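You operate a simulated robot arm through the tools that you are given. There is no shell and no other tool.

You are at the controls of a simulated robot arm. One attempt, no reset.

TASK
Strap the large case to the tension on its label, then arm the tilt indicator.
Fine: both straps; set each pawl lever to draw and leave it there.

It is judged by the outcome, as a careful person would: the job done as asked, and still so three seconds after it is handed in. It fails if anything else is knocked over, pushed out of place, dropped, spilled or broken.

THE ROBOT
A 7-joint arm with a two-finger parallel gripper, fixed in place. Base frame: the origin is on the floor under the middle of its stand, x ahead of it, y to its left, z up; the work surface is at about z = 0.7. Units: m, degrees, N and s.
It reaches about 1.247 m from its shoulder. Its first joint turns from -132.0 to 132.0 degrees. Payload 3.91 kg.
The tool frame sits at the grasp point between the pads (the TCP): z along the fingers, y along the line on which they close. The tips reach 0.03 m beyond it. The gripper opens to 0.11 m. The fingers are 0.02 m wide and 0.01 m thick; the gripper's body (0.048 by 0.112 m) begins 0.055 m behind the TCP.
Orientation is that of the tool frame in the base frame, as [roll, pitch, yaw] about the fixed x, y, z axes, in that order (R = Rz(yaw) Ry(pitch) Rx(roll)). With the fingers straight down and closing along the base's y, the tool's x points along the base's -x, its y along +y and its z along -z.

THE INTERFACE
- The arm moves only by the tool step_arm. Its argument "increments" is a list of rows, each a list of 6 numbers: the shift along the tool's x, y, z in m, then the turn, a rotation vector about the tool's x, y, z in degrees. In form: [[x, y, z, rx, ry, rz], ...]. A call has 1 to 20 rows; each row shifts and turns the commanded pose from where the row before left it, along the tool's axes as they then stand. "grip" is the gripper command, from -1 (fully open) to 1 (shut), values between in proportion, set as the call begins (left out, the last holds). Rows are played at 5 a second. More than 0.05 m and 8.6 degrees between two rows, or a gripper value outside its range, and nothing of the call is played. A pose out of reach is approached as far as the arm can. The call stops where the force on the tool passes 90 N (or 10 N more than at its start, if that is more) or the arm is blocked; 0.2 s more then pass. The fingers move at their own pace (about 0.108 m/s each) and stop on an object; they squeeze with about 30 N. The grip force told is the motor's: it shows also when the fingers shut on nothing. Time passes only in rows, and 0.2 s behind the last, so rows that do not move let the fingers close. The reply holds the time, the measured pose of the TCP, the force on the tool along the base axes, the opening and the grip force, in the units named above and with some noise, with the torque about the TCP (base axes, N m) and any sound that the robot's microphone picked up.
- Cameras (640 x 400 px; columns grow to the right, rows downward): "scene" is fixed at [0.0495, 0.5004, 1.4189]; the picture's right is [-0.11, -0.99, 0.00], its down [-0.63, 0.07, -0.78] and it looks along [0.77, -0.09, -0.63] (base axes); focal length 271 px, centre (320, 200). "wrist" rides on the gripper at [0.072, 0.017, -0.103] in the tool frame; the picture's right is [-0.23, 0.97, 0.00], its down [-0.76, -0.18, -0.62] and it looks along [-0.61, -0.14, 0.78] (tool axes); focal length 222 px, centre (320, 200). There is no depth. A picture from a camera that has moved, and an enlarged one, comes with that camera's place and axes in the base frame and with its lens.
- camera(camera): a new picture of that camera. The clock stands still meanwhile.
- close_up(camera, box): a new picture of the part [left, top, right, bottom] of that camera's present view, enlarged. The clock stands still meanwhile.
- sign_off(): hands the job in; it is judged then, once.

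Nothing tells you positions but the pictures and the camera data. Unless the task says otherwise, let go and move clear before handing in.

The tools are called after "Emit:" as a command line: name --pt "numbers of a row" for each row, then --argument value for the rest, lists and objects as JSON in quotes. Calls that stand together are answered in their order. step_arm: Moves the arm, as the interface text tells. Its arguments: {"type":"object","properties":{"increments":{"type":"array"},"grip":{"type":"number"}},"required":["increments"]} The other tools are called the same way: camera (camera) takes a picture; close_up (camera, box) takes an enlarged picture of a part of a camera's view; sign_off () hands the job in.

At the start:

```text
time: 0.0
ee_pos: [0.7037, 0.2384, 1.1292]
ee_rot: [180.0, 0.1, -180.0]
ft_force: [0.1, -0.5, -0.4]
wrist_torque: [-0.04, 0.0, 0.02]
finger_gap: 0.1098
grasp_force: 0.0
```

scene: 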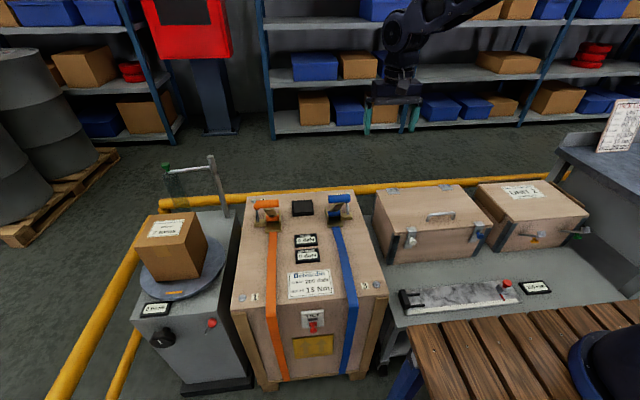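
wrist: 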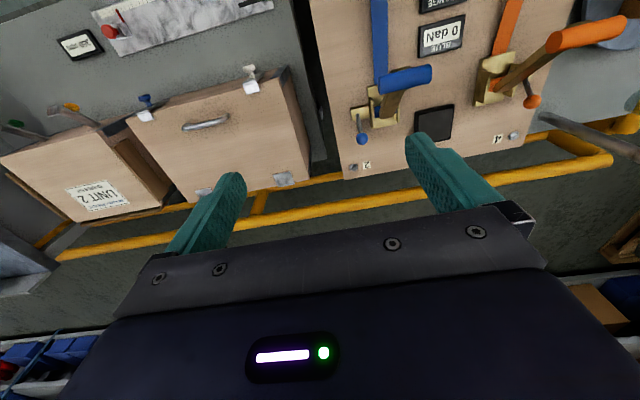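

I see a large case with an orange and a blue strap, each with a ratchet, a label and two tension displays. I'll look closer at the labels before moving.

Emit:
close_up --camera "scene" --box '[230, 180, 390, 280]'

Emit:
close_up --camera "scene" --box '[270, 225, 366, 285]'

Emit:
close_up --camera "scene" --box '[230, 270, 390, 370]'

Emit:
close_up --camera "wrist" --box '[340, 0, 640, 188]'

Emit:
close_up --camera "scene" --box '[380, 170, 600, 310]'

Emit:
close_up --camera "scene" --box '[120, 150, 260, 380]'

Emit:
close_up --camera "scene" --box '[560, 80, 640, 170]'

```text
4.00 times, centred on (310, 230) of scene
camera zoom: at [0.0495, 0.5004, 1.4189], right [-0.11, -0.99, 0.0], down [-0.63, 0.07, -0.78], along [0.77, -0.09, -0.63], focal length 1082 px, centre (360, 80)
```

zoom: 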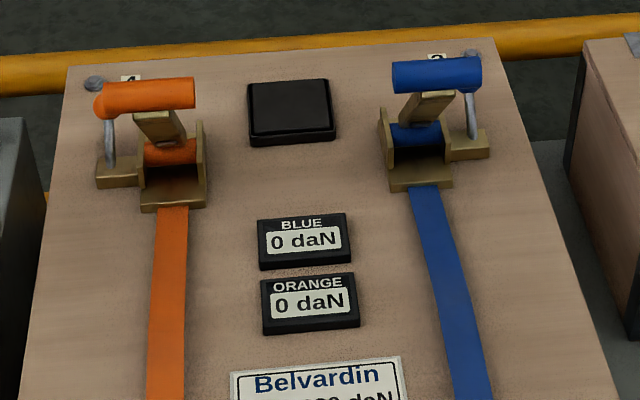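

```text
6.67 times, centred on (318, 255) of scene
camera zoom: at [0.0495, 0.5004, 1.4189], right [-0.11, -0.99, 0.0], down [-0.63, 0.07, -0.78], along [0.77, -0.09, -0.63], focal length 1804 px, centre (333, -167)
```

zoom: 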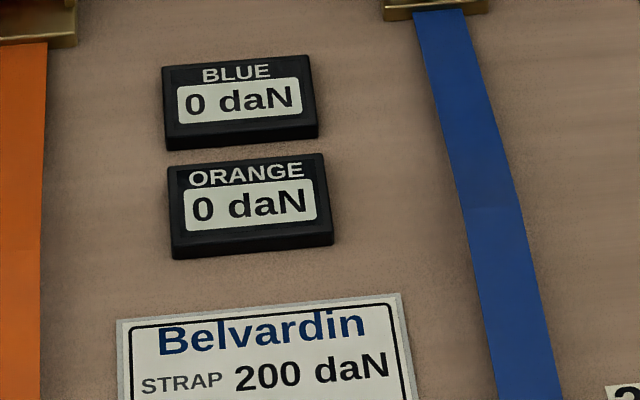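

```text
4.00 times, centred on (310, 320) of scene
camera zoom: at [0.0495, 0.5004, 1.4189], right [-0.11, -0.99, 0.0], down [-0.63, 0.07, -0.78], along [0.77, -0.09, -0.63], focal length 1082 px, centre (360, -280)
```

zoom: 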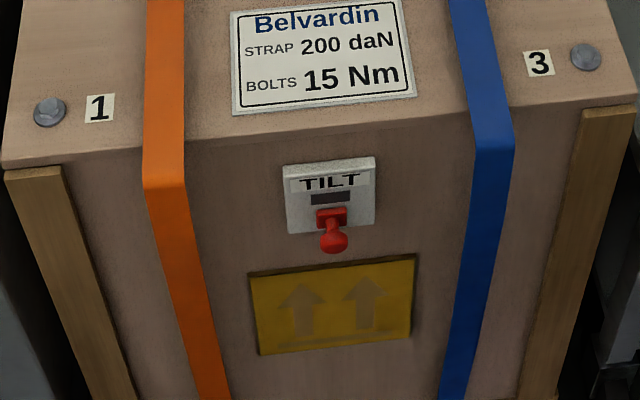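

```text
2.13 times, centred on (490, 94) of wrist
camera zoom: at [0.631, 0.2562, 1.2326], right [0.23, 0.97, 0.0], down [0.76, -0.18, 0.62], along [0.61, -0.14, -0.78], focal length 473 px, centre (-42, 426)
```

zoom: 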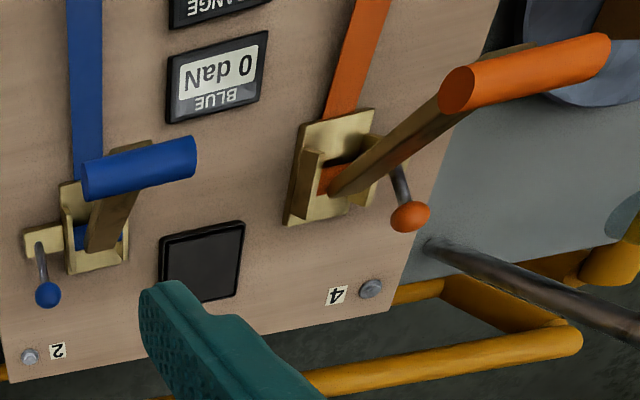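

```text
2.86 times, centred on (490, 240) of scene
camera zoom: at [0.0495, 0.5004, 1.4189], right [-0.11, -0.99, 0.0], down [-0.63, 0.07, -0.78], along [0.77, -0.09, -0.63], focal length 773 px, centre (-166, 86)
```

zoom: 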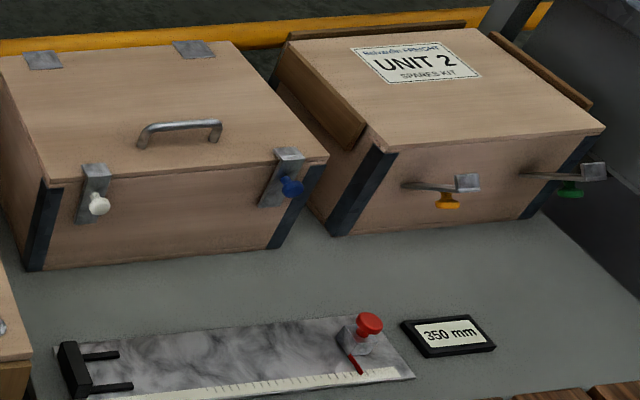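

```text
1.74 times, centred on (190, 265) of scene
camera zoom: at [0.0495, 0.5004, 1.4189], right [-0.11, -0.99, 0.0], down [-0.63, 0.07, -0.78], along [0.77, -0.09, -0.63], focal length 471 px, centre (546, 87)
```

zoom: 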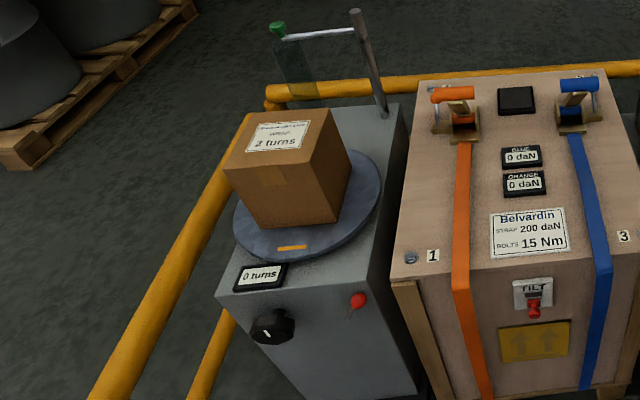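

```text
4.44 times, centred on (600, 125) of scene
camera zoom: at [0.0495, 0.5004, 1.4189], right [-0.11, -0.99, 0.0], down [-0.63, 0.07, -0.78], along [0.77, -0.09, -0.63], focal length 1203 px, centre (-924, 533)
```

zoom: 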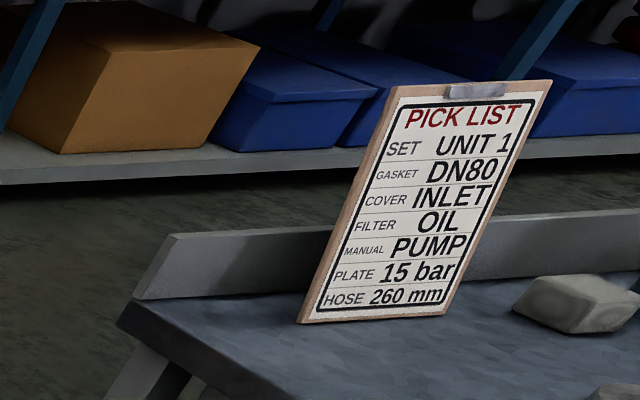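

The label says 200 daN for the straps. Blue and orange both read 0 now, and the case top is at about z = 0.70. I'll move the wrist camera back and left to see the ratchets and pawl markings.

Emit:
step_arm --pt "0.035 0.028 0 0 0 0" --pt "0.035 0.028 0 0 0 0" --pt "0.035 0.028 0 0 0 0" --pt "0.035 0.028 0 0 0 0" --pt "0.035 0.028 0 0 0 0" --pt "0.035 0.028 0 0 0 0" --pt "0.035 0.028 0 0 0 0" --pt "0 0 0 0 0 0"

Emit:
camera --camera "wrist"

Emit:
camera --camera "scene"

```text
time: 1.8
ee_pos: [0.4567, 0.4351, 1.1302]
ee_rot: [179.9, 0.0, 180.0]
ft_force: [-0.8, -1.0, -0.1]
wrist_torque: [0.01, 0.06, 0.03]
finger_gap: 0.1099
grasp_force: 0.0
```

```text
taken
camera wrist: at [0.3838, 0.4523, 1.2345], right [0.23, 0.97, 0.0], down [0.76, -0.18, 0.62], along [0.61, -0.14, -0.78], focal length 222 px, centre (320, 200)
```

wrist: 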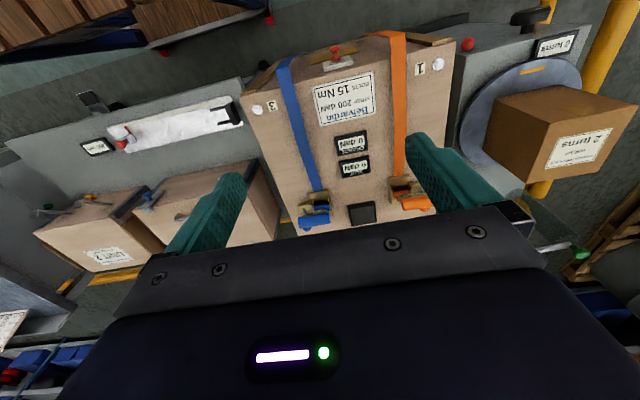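

```text
taken
```

scene: 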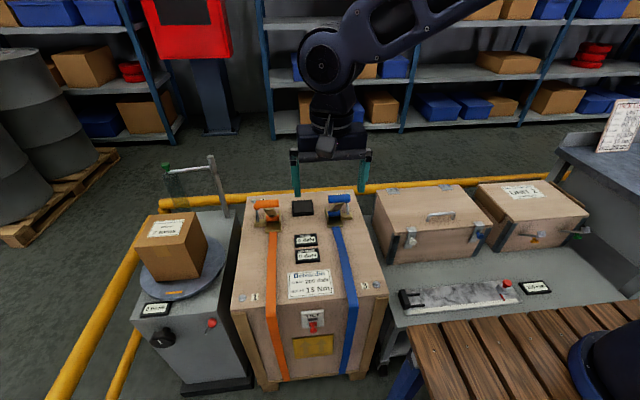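

The ratchets sit just below the gripper in the wrist view; I'll zoom in on them from here.

Emit:
close_up --camera "wrist" --box '[280, 165, 440, 240]'

Emit:
close_up --camera "scene" --box '[240, 185, 290, 235]'

Emit:
close_up --camera "scene" --box '[315, 185, 365, 235]'

Emit:
close_up --camera "scene" --box '[290, 300, 340, 340]'

Emit:
close_up --camera "wrist" --box '[300, 35, 380, 85]'

```text
4.00 times, centred on (360, 202) of wrist
camera zoom: at [0.3838, 0.4523, 1.2345], right [0.23, 0.97, 0.0], down [0.76, -0.18, 0.62], along [0.61, -0.14, -0.78], focal length 888 px, centre (160, 190)
```

zoom: 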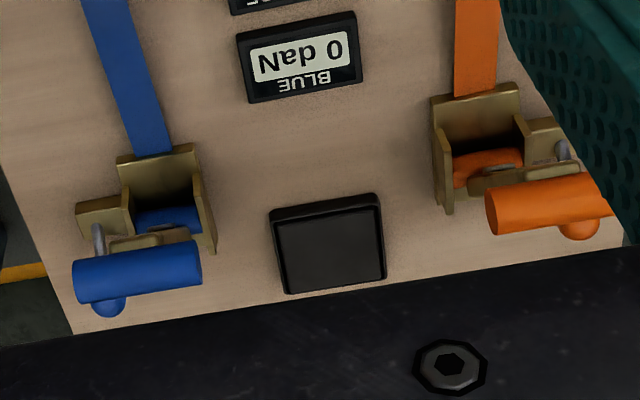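

```text
8.00 times, centred on (265, 210) of scene
camera zoom: at [0.0495, 0.5004, 1.4189], right [-0.11, -0.99, 0.0], down [-0.63, 0.07, -0.78], along [0.77, -0.09, -0.63], focal length 2165 px, centre (760, 120)
```

zoom: 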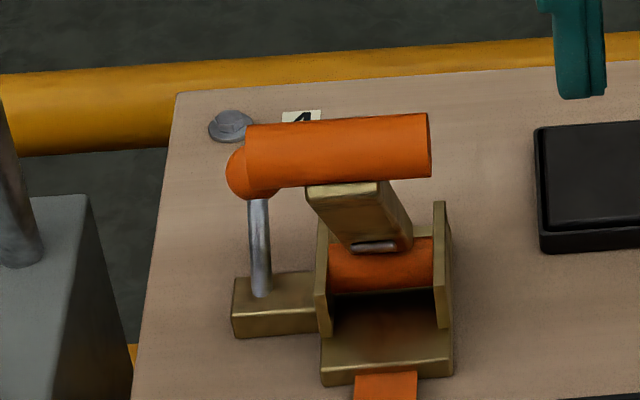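

```text
8.00 times, centred on (340, 210) of scene
camera zoom: at [0.0495, 0.5004, 1.4189], right [-0.11, -0.99, 0.0], down [-0.63, 0.07, -0.78], along [0.77, -0.09, -0.63], focal length 2165 px, centre (160, 120)
```

zoom: 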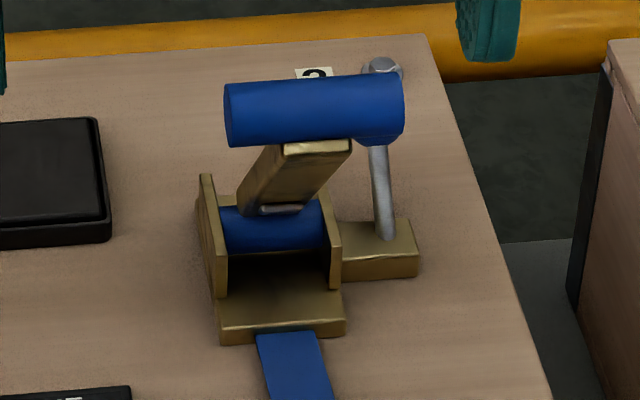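

```text
10.00 times, centred on (315, 320) of scene
camera zoom: at [0.0495, 0.5004, 1.4189], right [-0.11, -0.99, 0.0], down [-0.63, 0.07, -0.78], along [0.77, -0.09, -0.63], focal length 2706 px, centre (370, -1000)
```

zoom: 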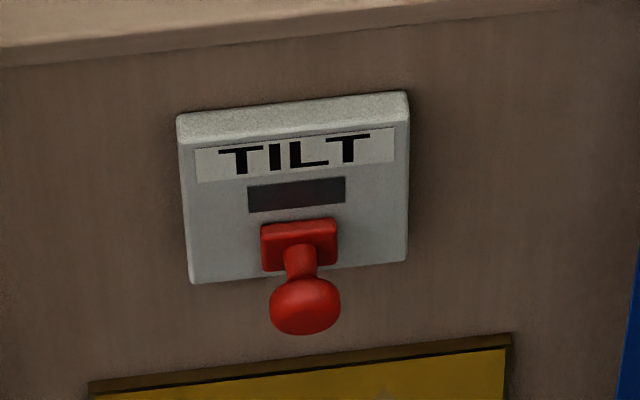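

```text
8.00 times, centred on (340, 60) of wrist
camera zoom: at [0.3838, 0.4523, 1.2345], right [0.23, 0.97, 0.0], down [0.76, -0.18, 0.62], along [0.61, -0.14, -0.78], focal length 1777 px, centre (160, 1320)
```

zoom: 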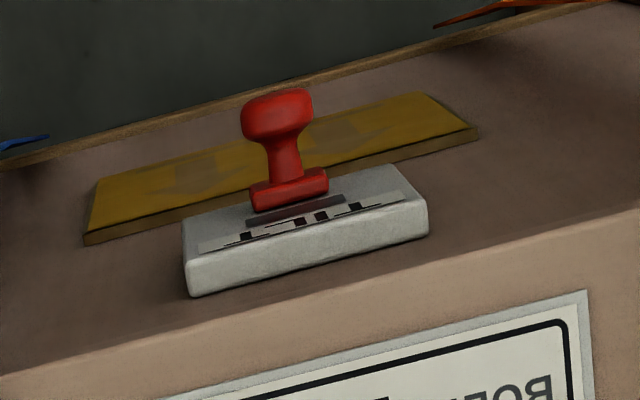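

The pawl levers (silver stem, coloured ball) lean away from the robot, at around [0.81→0.85, 0.30, 0.72→0.76] for blue. I'll lower the wrist camera toward the blue ratchet to look for draw/release marks.

Emit:
step_arm --pt "-0.024 -0.0225 0.03 0 0 0" --pt "-0.024 -0.0225 0.03 0 0 0" --pt "-0.024 -0.0225 0.03 0 0 0" --pt "-0.024 -0.0225 0.03 0 0 0" --pt "-0.024 -0.0225 0.03 0 0 0" --pt "0 0 0 0 0 0"

Emit:
camera --camera "wrist"

Emit:
camera --camera "scene"

```text
time: 3.2
ee_pos: [0.5782, 0.3236, 0.9787]
ee_rot: [-179.9, 0.1, 180.0]
ft_force: [0.0, 0.0, -0.4]
wrist_torque: [0.02, 0.02, -0.01]
finger_gap: 0.1102
grasp_force: 0.1
```

```text
taken
camera wrist: at [0.5047, 0.3409, 1.0821], right [0.23, 0.97, 0.0], down [0.76, -0.18, 0.62], along [0.61, -0.14, -0.78], focal length 222 px, centre (320, 200)
```

wrist: 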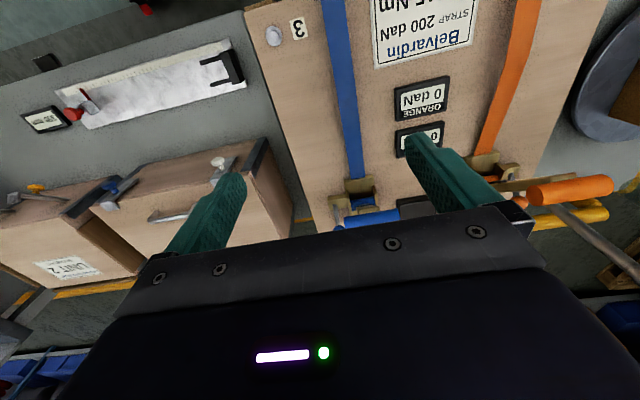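

```text
taken
```

scene: 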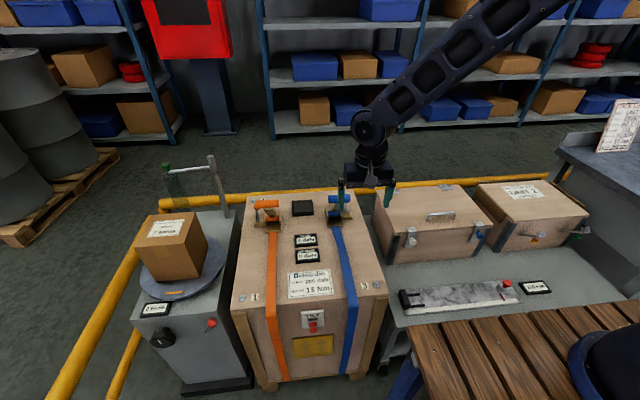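

Zooming on the blue ratchet from this closer place.

Emit:
close_up --camera "wrist" --box '[310, 160, 410, 235]'

Emit:
close_up --camera "wrist" --box '[480, 140, 620, 240]'

```text
5.33 times, centred on (360, 198) of wrist
camera zoom: at [0.5047, 0.3409, 1.0821], right [0.23, 0.97, 0.0], down [0.76, -0.18, 0.62], along [0.61, -0.14, -0.78], focal length 1185 px, centre (107, 213)
```

zoom: 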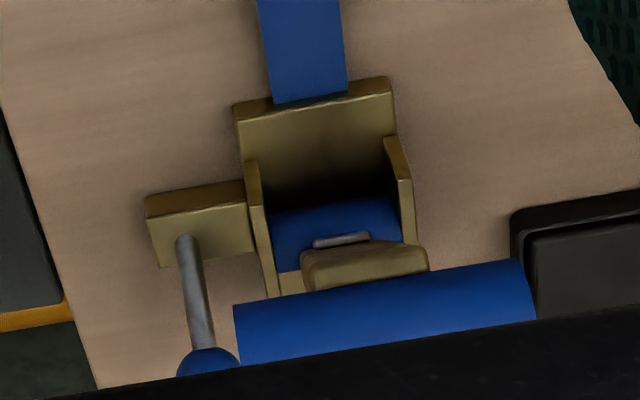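

```text
4.00 times, centred on (550, 190) of wrist
camera zoom: at [0.5047, 0.3409, 1.0821], right [0.23, 0.97, 0.0], down [0.76, -0.18, 0.62], along [0.61, -0.14, -0.78], focal length 888 px, centre (-600, 240)
```

zoom: 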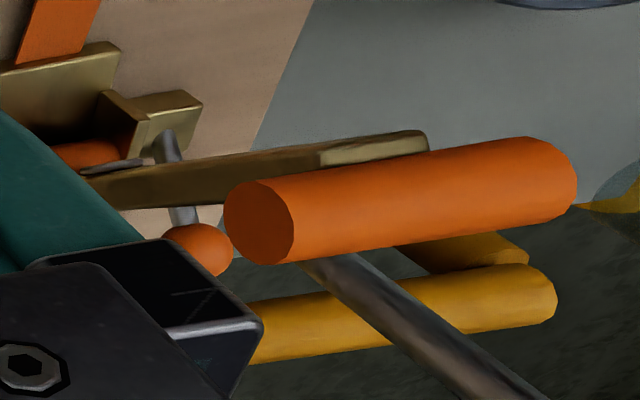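

No marks show from this side, so I'll test whether the present pawl setting draws. The grip bar of the blue lever is at about [0.725, 0.359, 0.87] and is 0.07 m long along y. I'll go above it to take it by its two ends.

Emit:
step_arm --pt "-0.037 0.009 0 0 0 0" --pt "-0.037 0.009 0 0 0 0" --pt "-0.037 0.009 0 0 0 0" --pt "-0.037 0.008 0 0 0 0" --pt "0 0 0 0 0 0" --pt "0 0 0 0 0 0"

Emit:
camera --camera "wrist"

Emit:
close_up --camera "scene" --box '[290, 150, 390, 220]'

```text
time: 4.6
ee_pos: [0.7258, 0.3571, 0.9788]
ee_rot: [180.0, -0.1, -180.0]
ft_force: [1.7, 0.3, -0.1]
wrist_torque: [-0.02, -0.02, 0.02]
finger_gap: 0.1101
grasp_force: 0.1
```

```text
taken
camera wrist: at [0.6524, 0.374, 1.082], right [0.23, 0.97, 0.0], down [0.76, -0.18, 0.62], along [0.61, -0.14, -0.78], focal length 222 px, centre (320, 200)
```

wrist: 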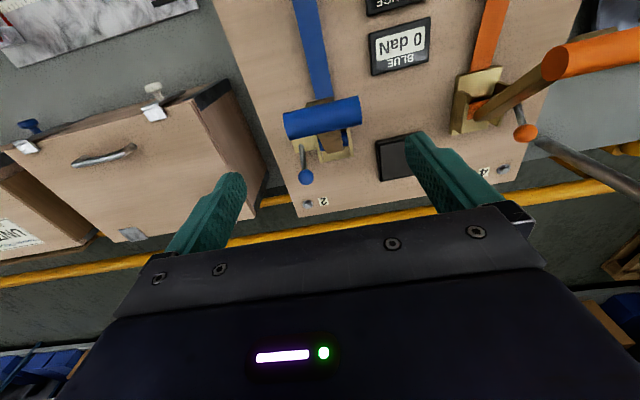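

```text
5.71 times, centred on (340, 185) of scene
camera zoom: at [0.0495, 0.5004, 1.4189], right [-0.11, -0.99, 0.0], down [-0.63, 0.07, -0.78], along [0.77, -0.09, -0.63], focal length 1546 px, centre (206, 286)
```

zoom: 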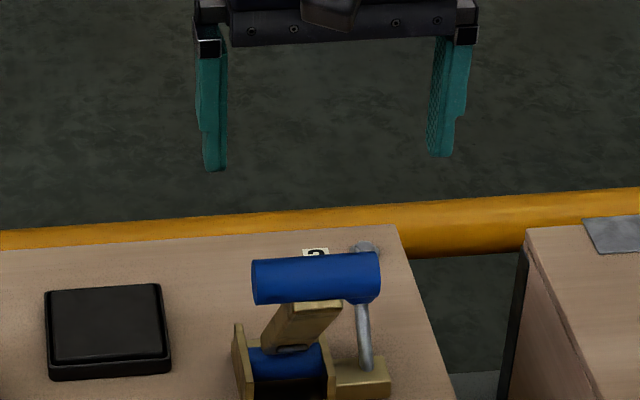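

The gripper is centred over the blue bar at [0.722, 0.360]. I'll descend so that the pads flank its ends and then close.

Emit:
step_arm --pt "0.001 0.0005 0.022 0 0 0" --pt "0.001 0.0005 0.022 0 0 0" --pt "0.001 0.0005 0.022 0 0 0" --pt "0 0.0005 0.022 0 0 0" --pt "0 0 0.022 0 0 0" --pt "0 0 0 0 0 0"

Emit:
camera --camera "wrist"

Emit:
close_up --camera "scene" --box '[290, 160, 390, 230]'

```text
time: 6.0
ee_pos: [0.7241, 0.3605, 0.8702]
ee_rot: [179.9, 0.0, -179.9]
ft_force: [0.3, -0.3, 0.6]
wrist_torque: [-0.02, 0.0, -0.02]
finger_gap: 0.1098
grasp_force: 0.1
```

```text
taken
camera wrist: at [0.6506, 0.3775, 0.9733], right [0.23, 0.97, 0.0], down [0.76, -0.18, 0.62], along [0.61, -0.14, -0.78], focal length 222 px, centre (320, 200)
```

wrist: 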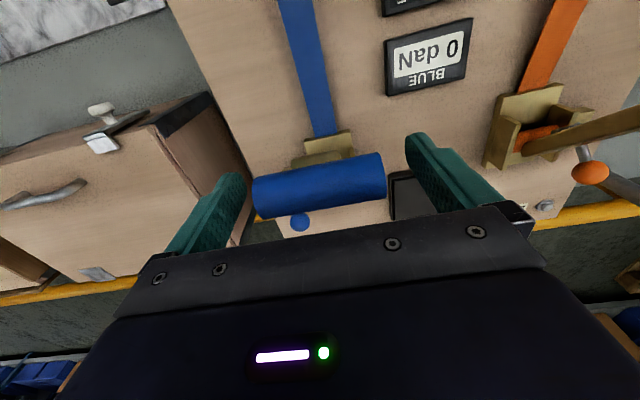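

```text
5.71 times, centred on (340, 195) of scene
camera zoom: at [0.0495, 0.5004, 1.4189], right [-0.11, -0.99, 0.0], down [-0.63, 0.07, -0.78], along [0.77, -0.09, -0.63], focal length 1546 px, centre (206, 229)
```

zoom: 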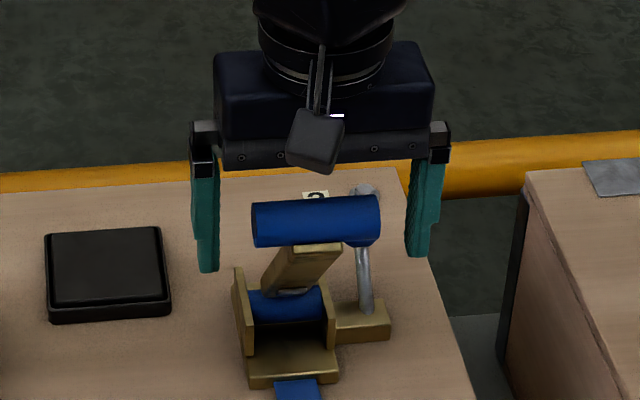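

The bar is centred between the pads. I'll close on its ends now.

Emit:
step_arm --pt "0 0 0 0 0 0" --pt "0 0 0 0 0 0" --pt "0 0 0 0 0 0" --pt "0 0 0 0 0 0" --grip 1

Emit:
camera --camera "wrist"

```text
time: 7.0
ee_pos: [0.7235, 0.3606, 0.8692]
ee_rot: [180.0, 0.0, -180.0]
ft_force: [0.4, -2.7, -2.3]
wrist_torque: [-0.08, -0.02, 0.07]
finger_gap: 0.0949
grasp_force: 44.5
```

```text
taken
camera wrist: at [0.6506, 0.3773, 0.9733], right [0.23, 0.97, 0.0], down [0.76, -0.18, 0.62], along [0.61, -0.14, -0.78], focal length 222 px, centre (320, 200)
```

wrist: 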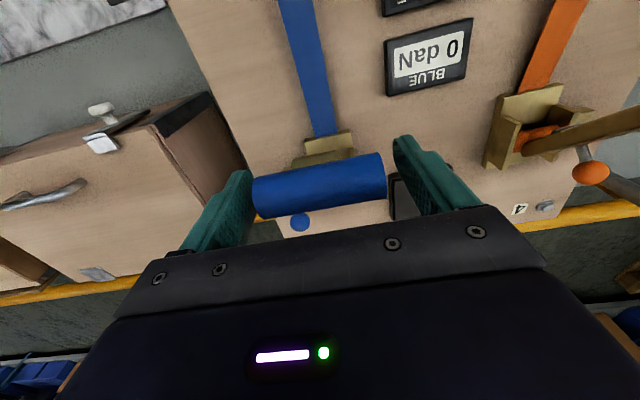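

The fingers stopped on the bar at 0.095 m. I'll swing the lever forward a little about its pivot near [0.80, 0.735] and check forces and sound.

Emit:
step_arm --pt "-0.012 0 -0.006 0 0 0" --pt "-0.012 0 -0.005 0 0 0" --pt "0 0 0 0 0 0"

Emit:
close_up --camera "scene" --box '[270, 160, 390, 260]'

```text
time: 7.8
ee_pos: [0.7489, 0.3594, 0.8817]
ee_rot: [179.8, 0.2, 180.0]
ft_force: [-0.2, -0.2, -0.5]
wrist_torque: [0.02, 0.02, 0.02]
finger_gap: 0.0
grasp_force: 37.2
```

```text
4.00 times, centred on (330, 210) of scene
camera zoom: at [0.0495, 0.5004, 1.4189], right [-0.11, -0.99, 0.0], down [-0.63, 0.07, -0.78], along [0.77, -0.09, -0.63], focal length 1082 px, centre (280, 160)
```

zoom: 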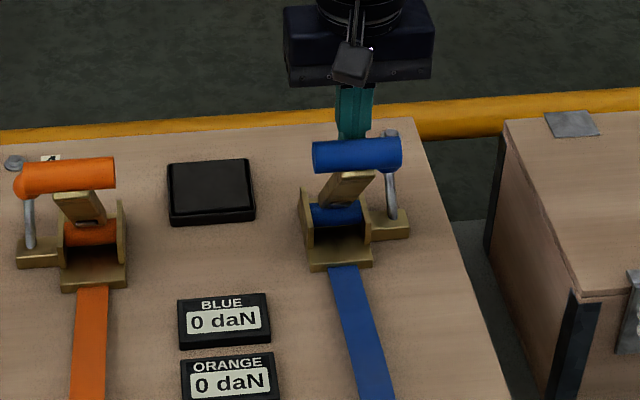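

The pads slipped off the rounded ends and shut just beyond the bar. From here the shut fingers can pull the bar toward the robot, so I'll see if it moves that way.

Emit:
step_arm --pt "0.008 0 0.01 0 0 0" --pt "0.01 0 0 0 0 0" --pt "0.01 0 0 0 0 0" --pt "0 0 0 0 0 0"

Emit:
close_up --camera "scene" --box '[270, 160, 390, 260]'

```text
time: 8.8
ee_pos: [0.7185, 0.3598, 0.8709]
ee_rot: [-179.9, 0.1, -180.0]
ft_force: [2.0, -2.0, -0.1]
wrist_torque: [-0.03, -0.01, 0.01]
finger_gap: 0.0001
grasp_force: 38.0
```

```text
4.00 times, centred on (330, 210) of scene
camera zoom: at [0.0495, 0.5004, 1.4189], right [-0.11, -0.99, 0.0], down [-0.63, 0.07, -0.78], along [0.77, -0.09, -0.63], focal length 1082 px, centre (280, 160)
```

zoom: 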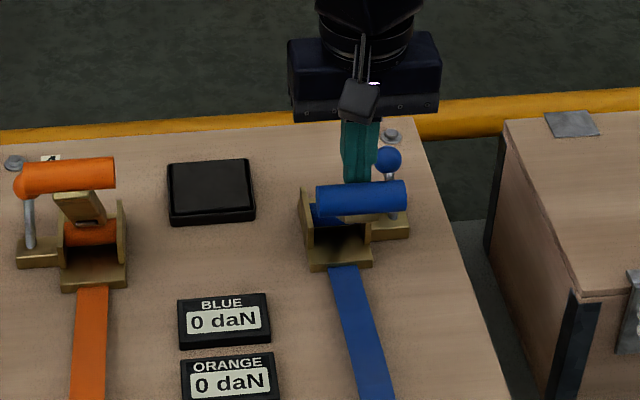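

The lever swings freely toward the robot with only about 2 N and no tension yet. I'll lift clear, open the fingers and turn the gripper a quarter turn. The fingers can then straddle the bar and pump it both ways.

Emit:
step_arm --pt "-0.006 0 0 0 0 0" --pt "0 0 -0.04 0 0 0" --pt "0 0 -0.04 0 0 0" --pt "0 0 -0.02 0 0 8.4" --pt "0 0 0 0 0 8.4" --pt "0 0 0 0 0 8.4" --pt "0 0 0 0 0 8.4" --pt "0 0 0 0 0 8.4" --pt "0 0 0 0 0 8.4" --pt "0 0 0 0 0 8.4" --pt "0 0 0 0 0 8.4" --pt "0 0 0 0 0 8.4" --pt "0 0 0 0 0 8.4" --pt "0 0 0 0 0 6.0" --pt "0 0 0 0 0 0"

Emit:
camera --camera "wrist"

Emit:
camera --camera "scene"

```text
time: 12.0
ee_pos: [0.727, 0.3605, 0.9714]
ee_rot: [180.0, 0.1, 89.9]
ft_force: [0.4, -0.4, 0.9]
wrist_torque: [0.03, 0.04, -0.01]
finger_gap: 0.0
grasp_force: 37.4
```

```text
taken
camera wrist: at [0.7425, 0.4323, 1.0743], right [0.97, -0.23, 0.0], down [-0.18, -0.76, 0.62], along [-0.14, -0.61, -0.78], focal length 222 px, centre (320, 200)
```

wrist: 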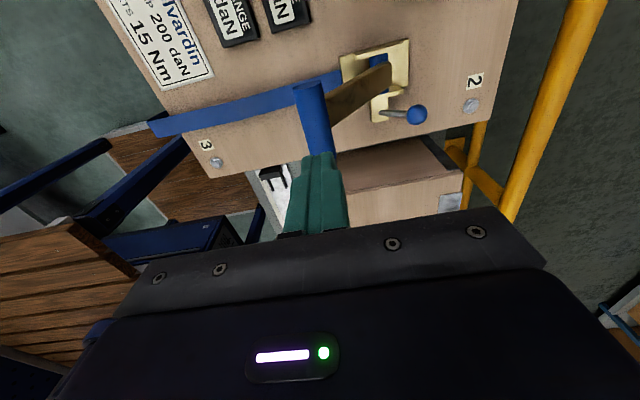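

```text
taken
```

scene: 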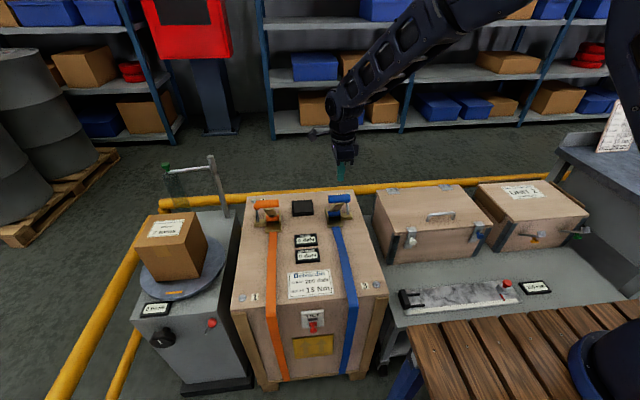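

The quarter turn worked: tool y is now base +x and tool x is base +y. I'll zoom in on the lever and the pawl from this side.

Emit:
close_up --camera "wrist" --box '[280, 25, 500, 163]'

Emit:
close_up --camera "scene" --box '[270, 160, 390, 260]'

```text
2.90 times, centred on (390, 94) of wrist
camera zoom: at [0.7425, 0.4323, 1.0743], right [0.97, -0.23, 0.0], down [-0.18, -0.76, 0.62], along [-0.14, -0.61, -0.78], focal length 644 px, centre (117, 507)
```

zoom: 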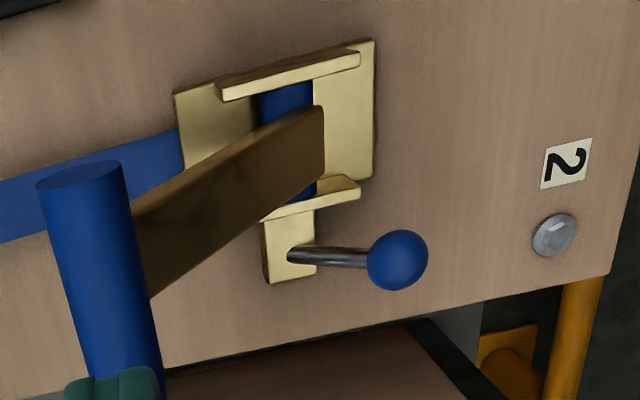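

```text
4.00 times, centred on (330, 210) of scene
camera zoom: at [0.0495, 0.5004, 1.4189], right [-0.11, -0.99, 0.0], down [-0.63, 0.07, -0.78], along [0.77, -0.09, -0.63], focal length 1082 px, centre (280, 160)
```

zoom: 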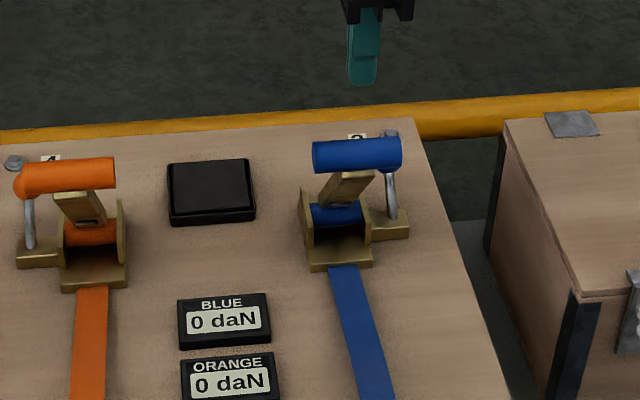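

The lever sprang back to its rest position, so the working stroke is likely the pull toward the robot and down. I'll open the fingers partway, tilt the gripper about 30° to line up with the lever, and back off to a pre-grasp point.

Emit:
step_arm --pt "0 -0.027 0.008 0 0 0" --pt "0 -0.027 0.008 0 0 0" --pt "0 0 0 -7.5 0 0" --pt "0 0 0 -7.5 0 0" --pt "0 0 0 -7.5 0 0" --pt "0 0 0 -7.5 0 0" --pt "0 0 0 0 0 0" --grip 0

Emit:
camera --camera "wrist"

Emit:
close_up --camera "scene" --box '[270, 130, 400, 220]'

```text
time: 13.6
ee_pos: [0.6723, 0.3597, 0.9535]
ee_rot: [149.9, 0.0, 90.0]
ft_force: [-1.0, 0.1, -0.8]
wrist_torque: [0.03, -0.01, 0.01]
finger_gap: 0.0549
grasp_force: 0.1
```

```text
taken
camera wrist: at [0.6347, 0.4321, 1.0522], right [0.84, -0.23, 0.49], down [-0.47, -0.76, 0.45], along [0.27, -0.61, -0.75], focal length 222 px, centre (320, 200)
```

wrist: 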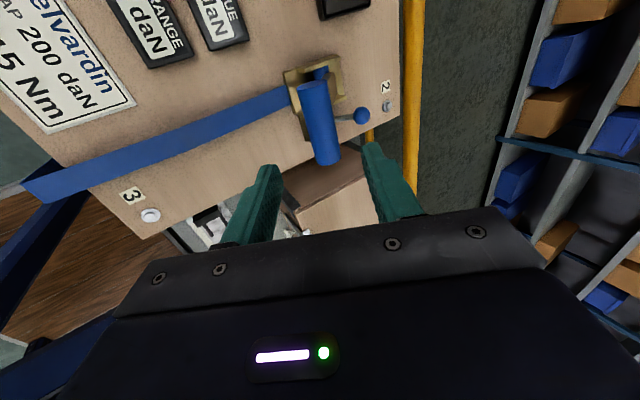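

```text
4.44 times, centred on (335, 175) of scene
camera zoom: at [0.0495, 0.5004, 1.4189], right [-0.11, -0.99, 0.0], down [-0.63, 0.07, -0.78], along [0.77, -0.09, -0.63], focal length 1203 px, centre (253, 311)
```

zoom: 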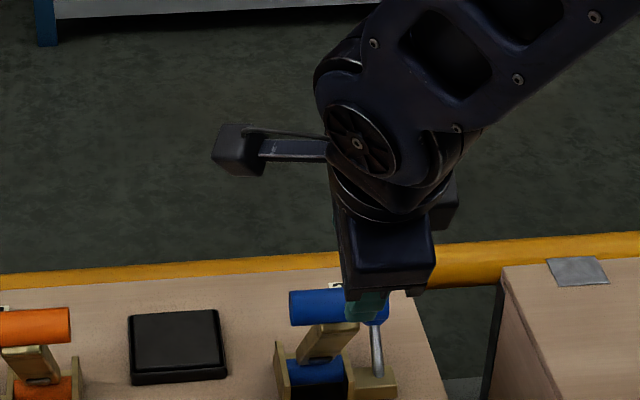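

The bar lies on the approach line, about 0.10 m ahead along the fingers. I'll go in so the fingers straddle it.

Emit:
step_arm --pt "0 0 0.0235 0 0 0" --pt "0 0 0.0235 0 0 0" --pt "0 0 0.0235 0 0 0" --pt "0 0.001 0.0235 0 0 0" --pt "0 0 0 0 0 0"

Emit:
camera --camera "wrist"

Emit:
close_up --camera "scene" --box '[270, 160, 390, 260]'

```text
time: 14.8
ee_pos: [0.7191, 0.3587, 0.8712]
ee_rot: [150.0, 0.0, 90.0]
ft_force: [0.0, 0.2, 0.2]
wrist_torque: [0.01, 0.01, -0.02]
finger_gap: 0.0551
grasp_force: 0.0
```

```text
taken
camera wrist: at [0.6825, 0.4321, 0.9704], right [0.84, -0.23, 0.49], down [-0.47, -0.76, 0.45], along [0.27, -0.61, -0.75], focal length 222 px, centre (320, 200)
```

wrist: 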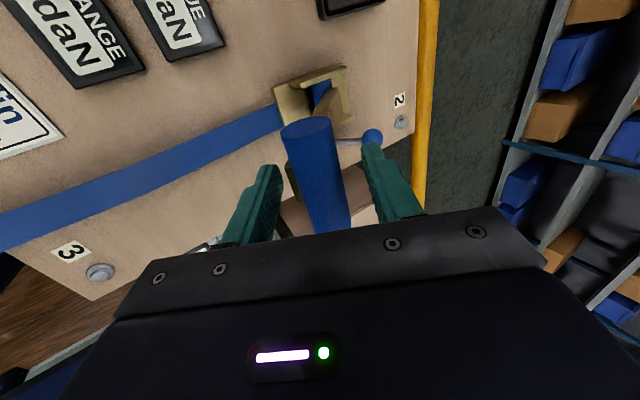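

```text
4.00 times, centred on (330, 210) of scene
camera zoom: at [0.0495, 0.5004, 1.4189], right [-0.11, -0.99, 0.0], down [-0.63, 0.07, -0.78], along [0.77, -0.09, -0.63], focal length 1082 px, centre (280, 160)
```

zoom: 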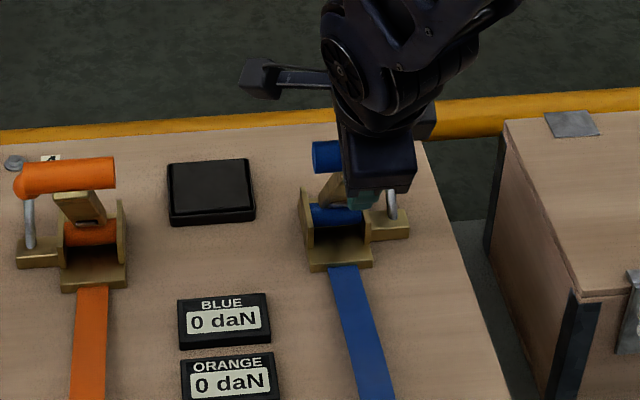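

The bar sits between the fingers. I'll clamp it and pull the lever toward the robot along its arc, a few steps first.

Emit:
step_arm --pt "0 0 0 0 0 0" --pt "0 0 0 0 0 0" --pt "0 -0.022 0.0015 -8 0 0" --pt "0 -0.022 0.0015 -8 0 0" --pt "0 -0.022 0.0015 -8 0 0" --pt "0 0 0 0 0 0" --grip 1

Emit:
close_up --camera "scene" --box '[270, 160, 390, 260]'

Emit:
camera --camera "wrist"

```text
time: 16.2
ee_pos: [0.6722, 0.3598, 0.8289]
ee_rot: [125.9, -0.1, 89.9]
ft_force: [39.8, -10.0, -22.7]
wrist_torque: [0.01, -0.01, -0.19]
finger_gap: 0.0322
grasp_force: 44.6
```

```text
4.00 times, centred on (330, 210) of scene
camera zoom: at [0.0495, 0.5004, 1.4189], right [-0.11, -0.99, 0.0], down [-0.63, 0.07, -0.78], along [0.77, -0.09, -0.63], focal length 1082 px, centre (280, 160)
```

zoom: 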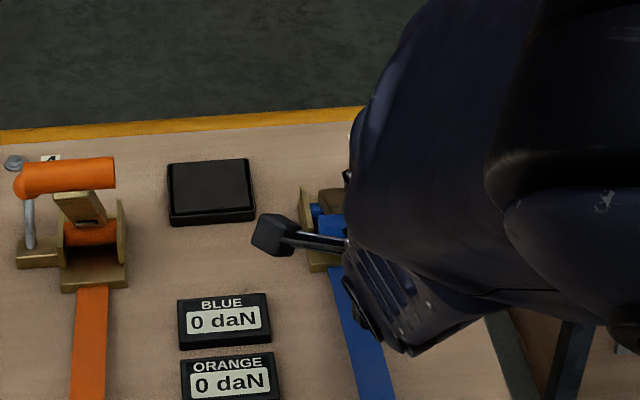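

```text
taken
camera wrist: at [0.5979, 0.4325, 0.9035], right [0.57, -0.23, 0.79], down [-0.61, -0.76, 0.22], along [0.55, -0.61, -0.57], focal length 222 px, centre (320, 200)
```

wrist: 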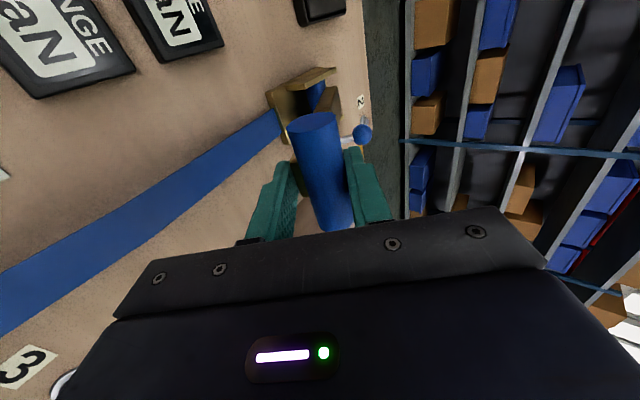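

Tension is still 0. The force lies along the fingers, so my arc radius is slightly large. I'll ease in toward the pivot and continue the stroke.

Emit:
step_arm --pt "0 0 0.004 0 0 0" --pt "0 0 0.004 0 0 0" --pt "0 0 0 0 0 0"

```text
time: 17.0
ee_pos: [0.6751, 0.3616, 0.8259]
ee_rot: [125.9, -0.1, 90.2]
ft_force: [-47.8, -6.5, 26.5]
wrist_torque: [0.05, 0.25, -0.03]
finger_gap: 0.0325
grasp_force: 44.8
```

Emit:
step_arm --pt "0 0 -0.004 0 0 0" --pt "0 0 0 0 0 0" --pt "0 -0.0215 0.0015 -8 0 0" --pt "0 0 0 0 0 0"

Emit:
close_up --camera "scene" --box '[270, 160, 390, 260]'

```text
time: 18.0
ee_pos: [0.6639, 0.3604, 0.8086]
ee_rot: [117.9, 0.0, 90.0]
ft_force: [45.3, 18.9, -18.5]
wrist_torque: [0.13, 0.09, 0.09]
finger_gap: 0.0329
grasp_force: 45.1
```

```text
4.00 times, centred on (330, 210) of scene
camera zoom: at [0.0495, 0.5004, 1.4189], right [-0.11, -0.99, 0.0], down [-0.63, 0.07, -0.78], along [0.77, -0.09, -0.63], focal length 1082 px, centre (280, 160)
```

zoom: 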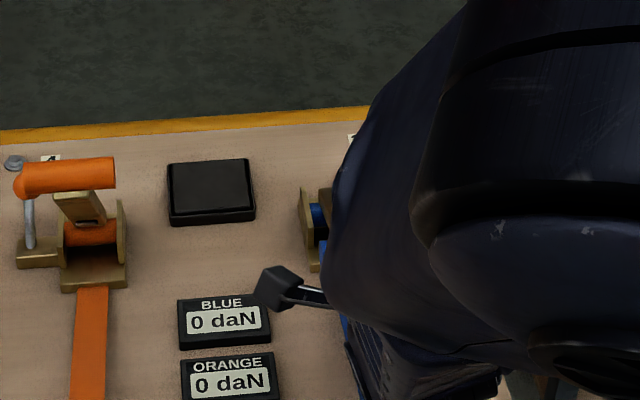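

Clamping adds friction along the fingers, so I'll loosen into a straddle that lets the bar slide freely, then finish the stroke.

Emit:
step_arm --pt "0 0 0 0 0 0" --pt "0 0 0 0 0 0" --grip 0.2

Emit:
camera --camera "wrist"

```text
time: 18.6
ee_pos: [0.6636, 0.3598, 0.8076]
ee_rot: [118.1, 0.0, 90.0]
ft_force: [1.1, -0.2, 1.2]
wrist_torque: [0.03, -0.01, -0.02]
finger_gap: 0.0448
grasp_force: 0.7
```

```text
taken
camera wrist: at [0.5786, 0.4327, 0.8719], right [0.46, -0.23, 0.86], down [-0.63, -0.76, 0.14], along [0.62, -0.61, -0.49], focal length 222 px, centre (320, 200)
```

wrist: 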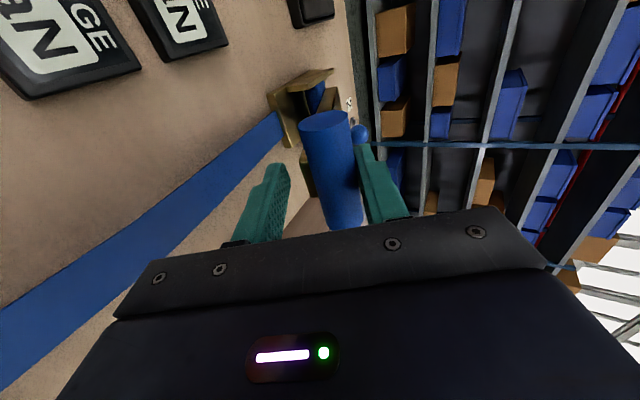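

Forces are now near zero with the bar resting on the upper finger. I'll continue the pull toward the end of the stroke.

Emit:
step_arm --pt "0 -0.018 0.002 -6.5 0 0" --pt "0 -0.018 0.002 -6.5 0 0" --pt "0 0 0 0 0 0"

Emit:
camera --camera "wrist"

Emit:
close_up --camera "scene" --box '[270, 160, 390, 260]'

```text
time: 19.4
ee_pos: [0.6516, 0.3602, 0.7738]
ee_rot: [105.0, 0.1, 90.0]
ft_force: [-0.5, -1.1, 2.5]
wrist_torque: [0.02, -0.04, -0.02]
finger_gap: 0.0451
grasp_force: 0.9
```

```text
taken
camera wrist: at [0.556, 0.4326, 0.8169], right [0.25, -0.23, 0.94], down [-0.65, -0.76, -0.01], along [0.72, -0.61, -0.34], focal length 222 px, centre (320, 200)
```

wrist: 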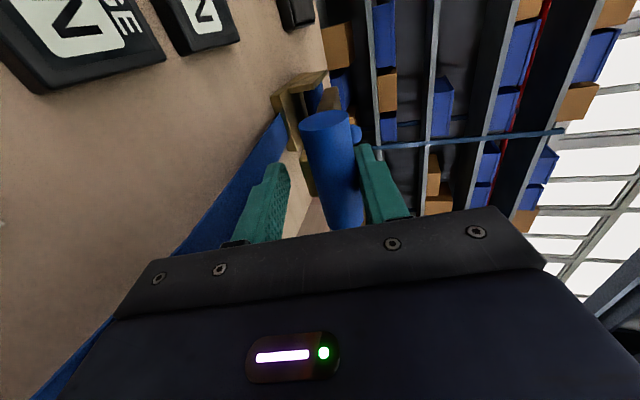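

```text
4.00 times, centred on (330, 210) of scene
camera zoom: at [0.0495, 0.5004, 1.4189], right [-0.11, -0.99, 0.0], down [-0.63, 0.07, -0.78], along [0.77, -0.09, -0.63], focal length 1082 px, centre (280, 160)
```

zoom: 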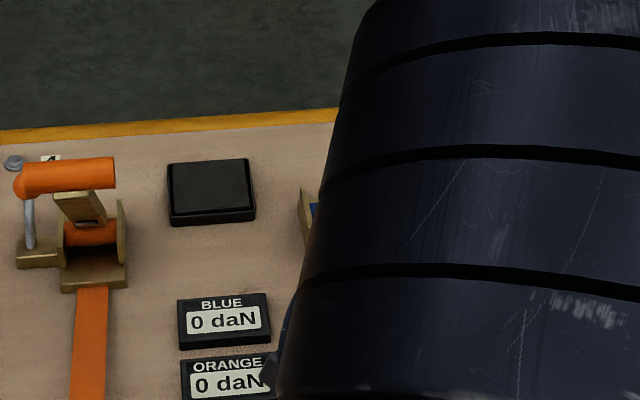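

A near-full pull gave 0 daN, so the pawl as found is likely not at draw. I'll return the lever along its arc and then push it past rest to see whether the other direction does anything.

Emit:
step_arm --pt "0 0.0198 0.0013 7.5 0 0" --pt "0 0.0198 0.0013 7.5 0 0" --pt "0 0.0198 0.0013 7.5 0 0" --pt "0 0.0198 0.0013 7.5 0 0" --pt "0 0.0198 0.0013 7.5 0 0" --pt "0 0.0198 0.0013 7.5 0 0" --pt "0 0 0 0 0 0"

Emit:
camera --camera "wrist"

Emit:
camera --camera "scene"

```text
time: 21.0
ee_pos: [0.7214, 0.3599, 0.8673]
ee_rot: [150.0, 0.0, 90.0]
ft_force: [-0.3, -0.5, 0.5]
wrist_torque: [0.01, -0.01, 0.0]
finger_gap: 0.0437
grasp_force: 0.1
```

```text
taken
camera wrist: at [0.6841, 0.4332, 0.9644], right [0.84, -0.23, 0.49], down [-0.47, -0.76, 0.45], along [0.27, -0.61, -0.75], focal length 222 px, centre (320, 200)
```

wrist: 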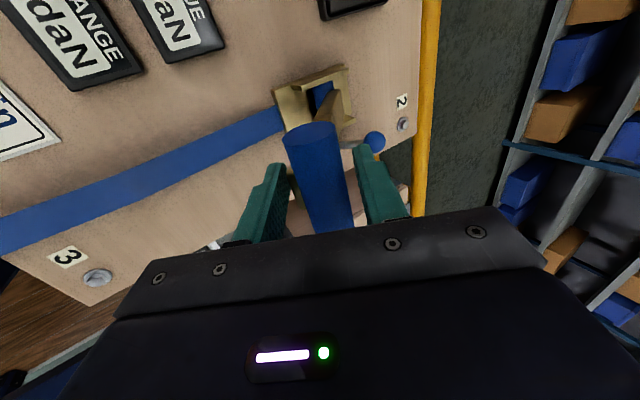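

```text
taken
```

scene: 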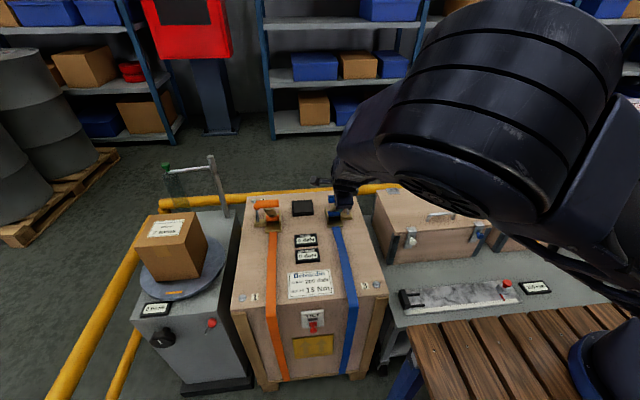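

The lever follows back to rest. I'll push it gently past rest to feel for a stop.

Emit:
step_arm --pt "0 0.015 0.001 5.5 0 0" --pt "0 0.01 0.0005 4 0 0" --pt "0 0 0 0 0 0"

Emit:
camera --camera "wrist"

```text
time: 21.8
ee_pos: [0.7426, 0.3603, 0.8717]
ee_rot: [160.0, 0.0, 90.0]
ft_force: [-40.5, 4.3, -48.8]
wrist_torque: [0.03, -1.03, -0.21]
finger_gap: 0.0712
grasp_force: 27.7
```

```text
taken
camera wrist: at [0.7213, 0.4338, 0.9753], right [0.92, -0.22, 0.34], down [-0.38, -0.76, 0.53], along [0.14, -0.61, -0.78], focal length 222 px, centre (320, 200)
```

wrist: 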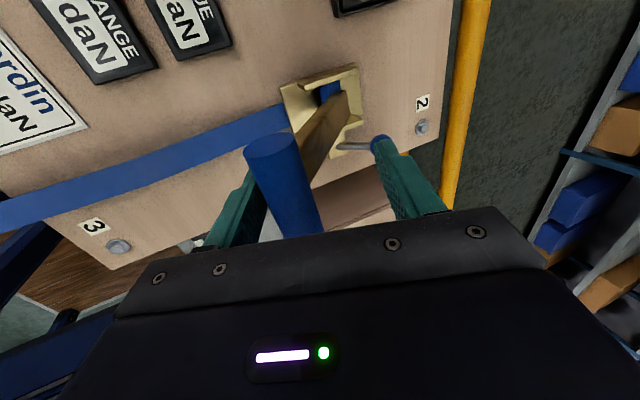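

The rest position is the forward stop, so the working stroke is the pull. The pawl must be set the other way. I'll back off the bar and stand the gripper vertical with the fingers shut.

Emit:
step_arm --pt "0 -0.012 0.0005 -5 0 0" --pt "0 -0.011 0.0005 -5 0 0" --pt "0 0 -0.03 0 0 0" --pt "0 0 -0.03 0 0 0" --pt "0 0 -0.03 0 0 0" --pt "0 0 -0.01 7.5 0 0" --pt "0 0 0 7.5 0 0" --pt "0 0 0 7.5 0 0" --pt "0 0 0 7.5 0 0" --pt "0 0 0 0 0 0"

Emit:
camera --camera "wrist"

```text
time: 24.0
ee_pos: [0.673, 0.3604, 0.953]
ee_rot: [179.6, 0.0, 90.0]
ft_force: [-0.2, -0.7, 1.2]
wrist_torque: [0.02, 0.01, -0.02]
finger_gap: 0.0441
grasp_force: 0.1
```

```text
taken
camera wrist: at [0.6885, 0.4326, 1.0566], right [0.97, -0.23, 0.01], down [-0.18, -0.76, 0.62], along [-0.14, -0.61, -0.78], focal length 222 px, centre (320, 200)
```

wrist: 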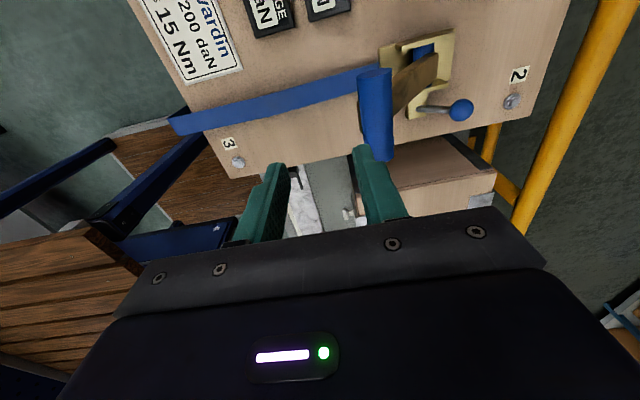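

The blue pawl ball is confirmed at about [0.847, 0.303, 0.761]. I'll go over to its far side, shut the fingers and lean the gripper 30° so its body stays clear of the lever bar.

Emit:
step_arm --pt "-0.011 0.037 -0.003 0 0 0" --pt "-0.011 0.037 -0.003 0 0 0" --pt "-0.011 0.037 -0.002 0 0 0" --pt "-0.011 0.037 0 0 0 0" --pt "-0.011 0.037 0 0 0 0" --pt "-0.01 0.034 0 0 0 0" --pt "0 0 0 0 7.5 0" --pt "0 0 0 0 7.5 0" --pt "0 0 0 0 7.5 0" --pt "0 0 0 0 7.5 0" --pt "0 0 0 0 0 0" --grip 1

Emit:
camera --camera "wrist"

Emit:
camera --camera "scene"

```text
time: 26.4
ee_pos: [0.8929, 0.2948, 0.9623]
ee_rot: [179.3, -30.1, 90.3]
ft_force: [0.4, 0.3, -0.3]
wrist_torque: [-0.04, 0.03, 0.0]
finger_gap: 0.0
grasp_force: 30.2
```

```text
taken
camera wrist: at [0.907, 0.3062, 1.089], right [0.97, -0.2, -0.11], down [-0.18, -0.97, 0.16], along [-0.13, -0.13, -0.98], focal length 222 px, centre (320, 200)
```

wrist: 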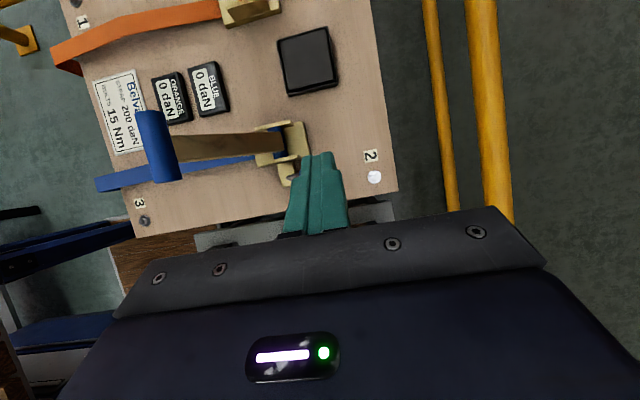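

```text
taken
```

scene: 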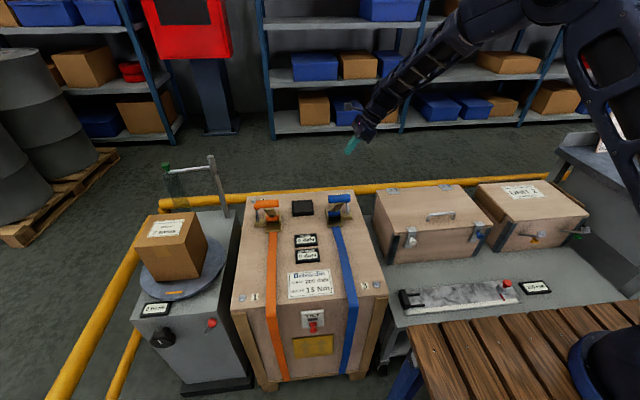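

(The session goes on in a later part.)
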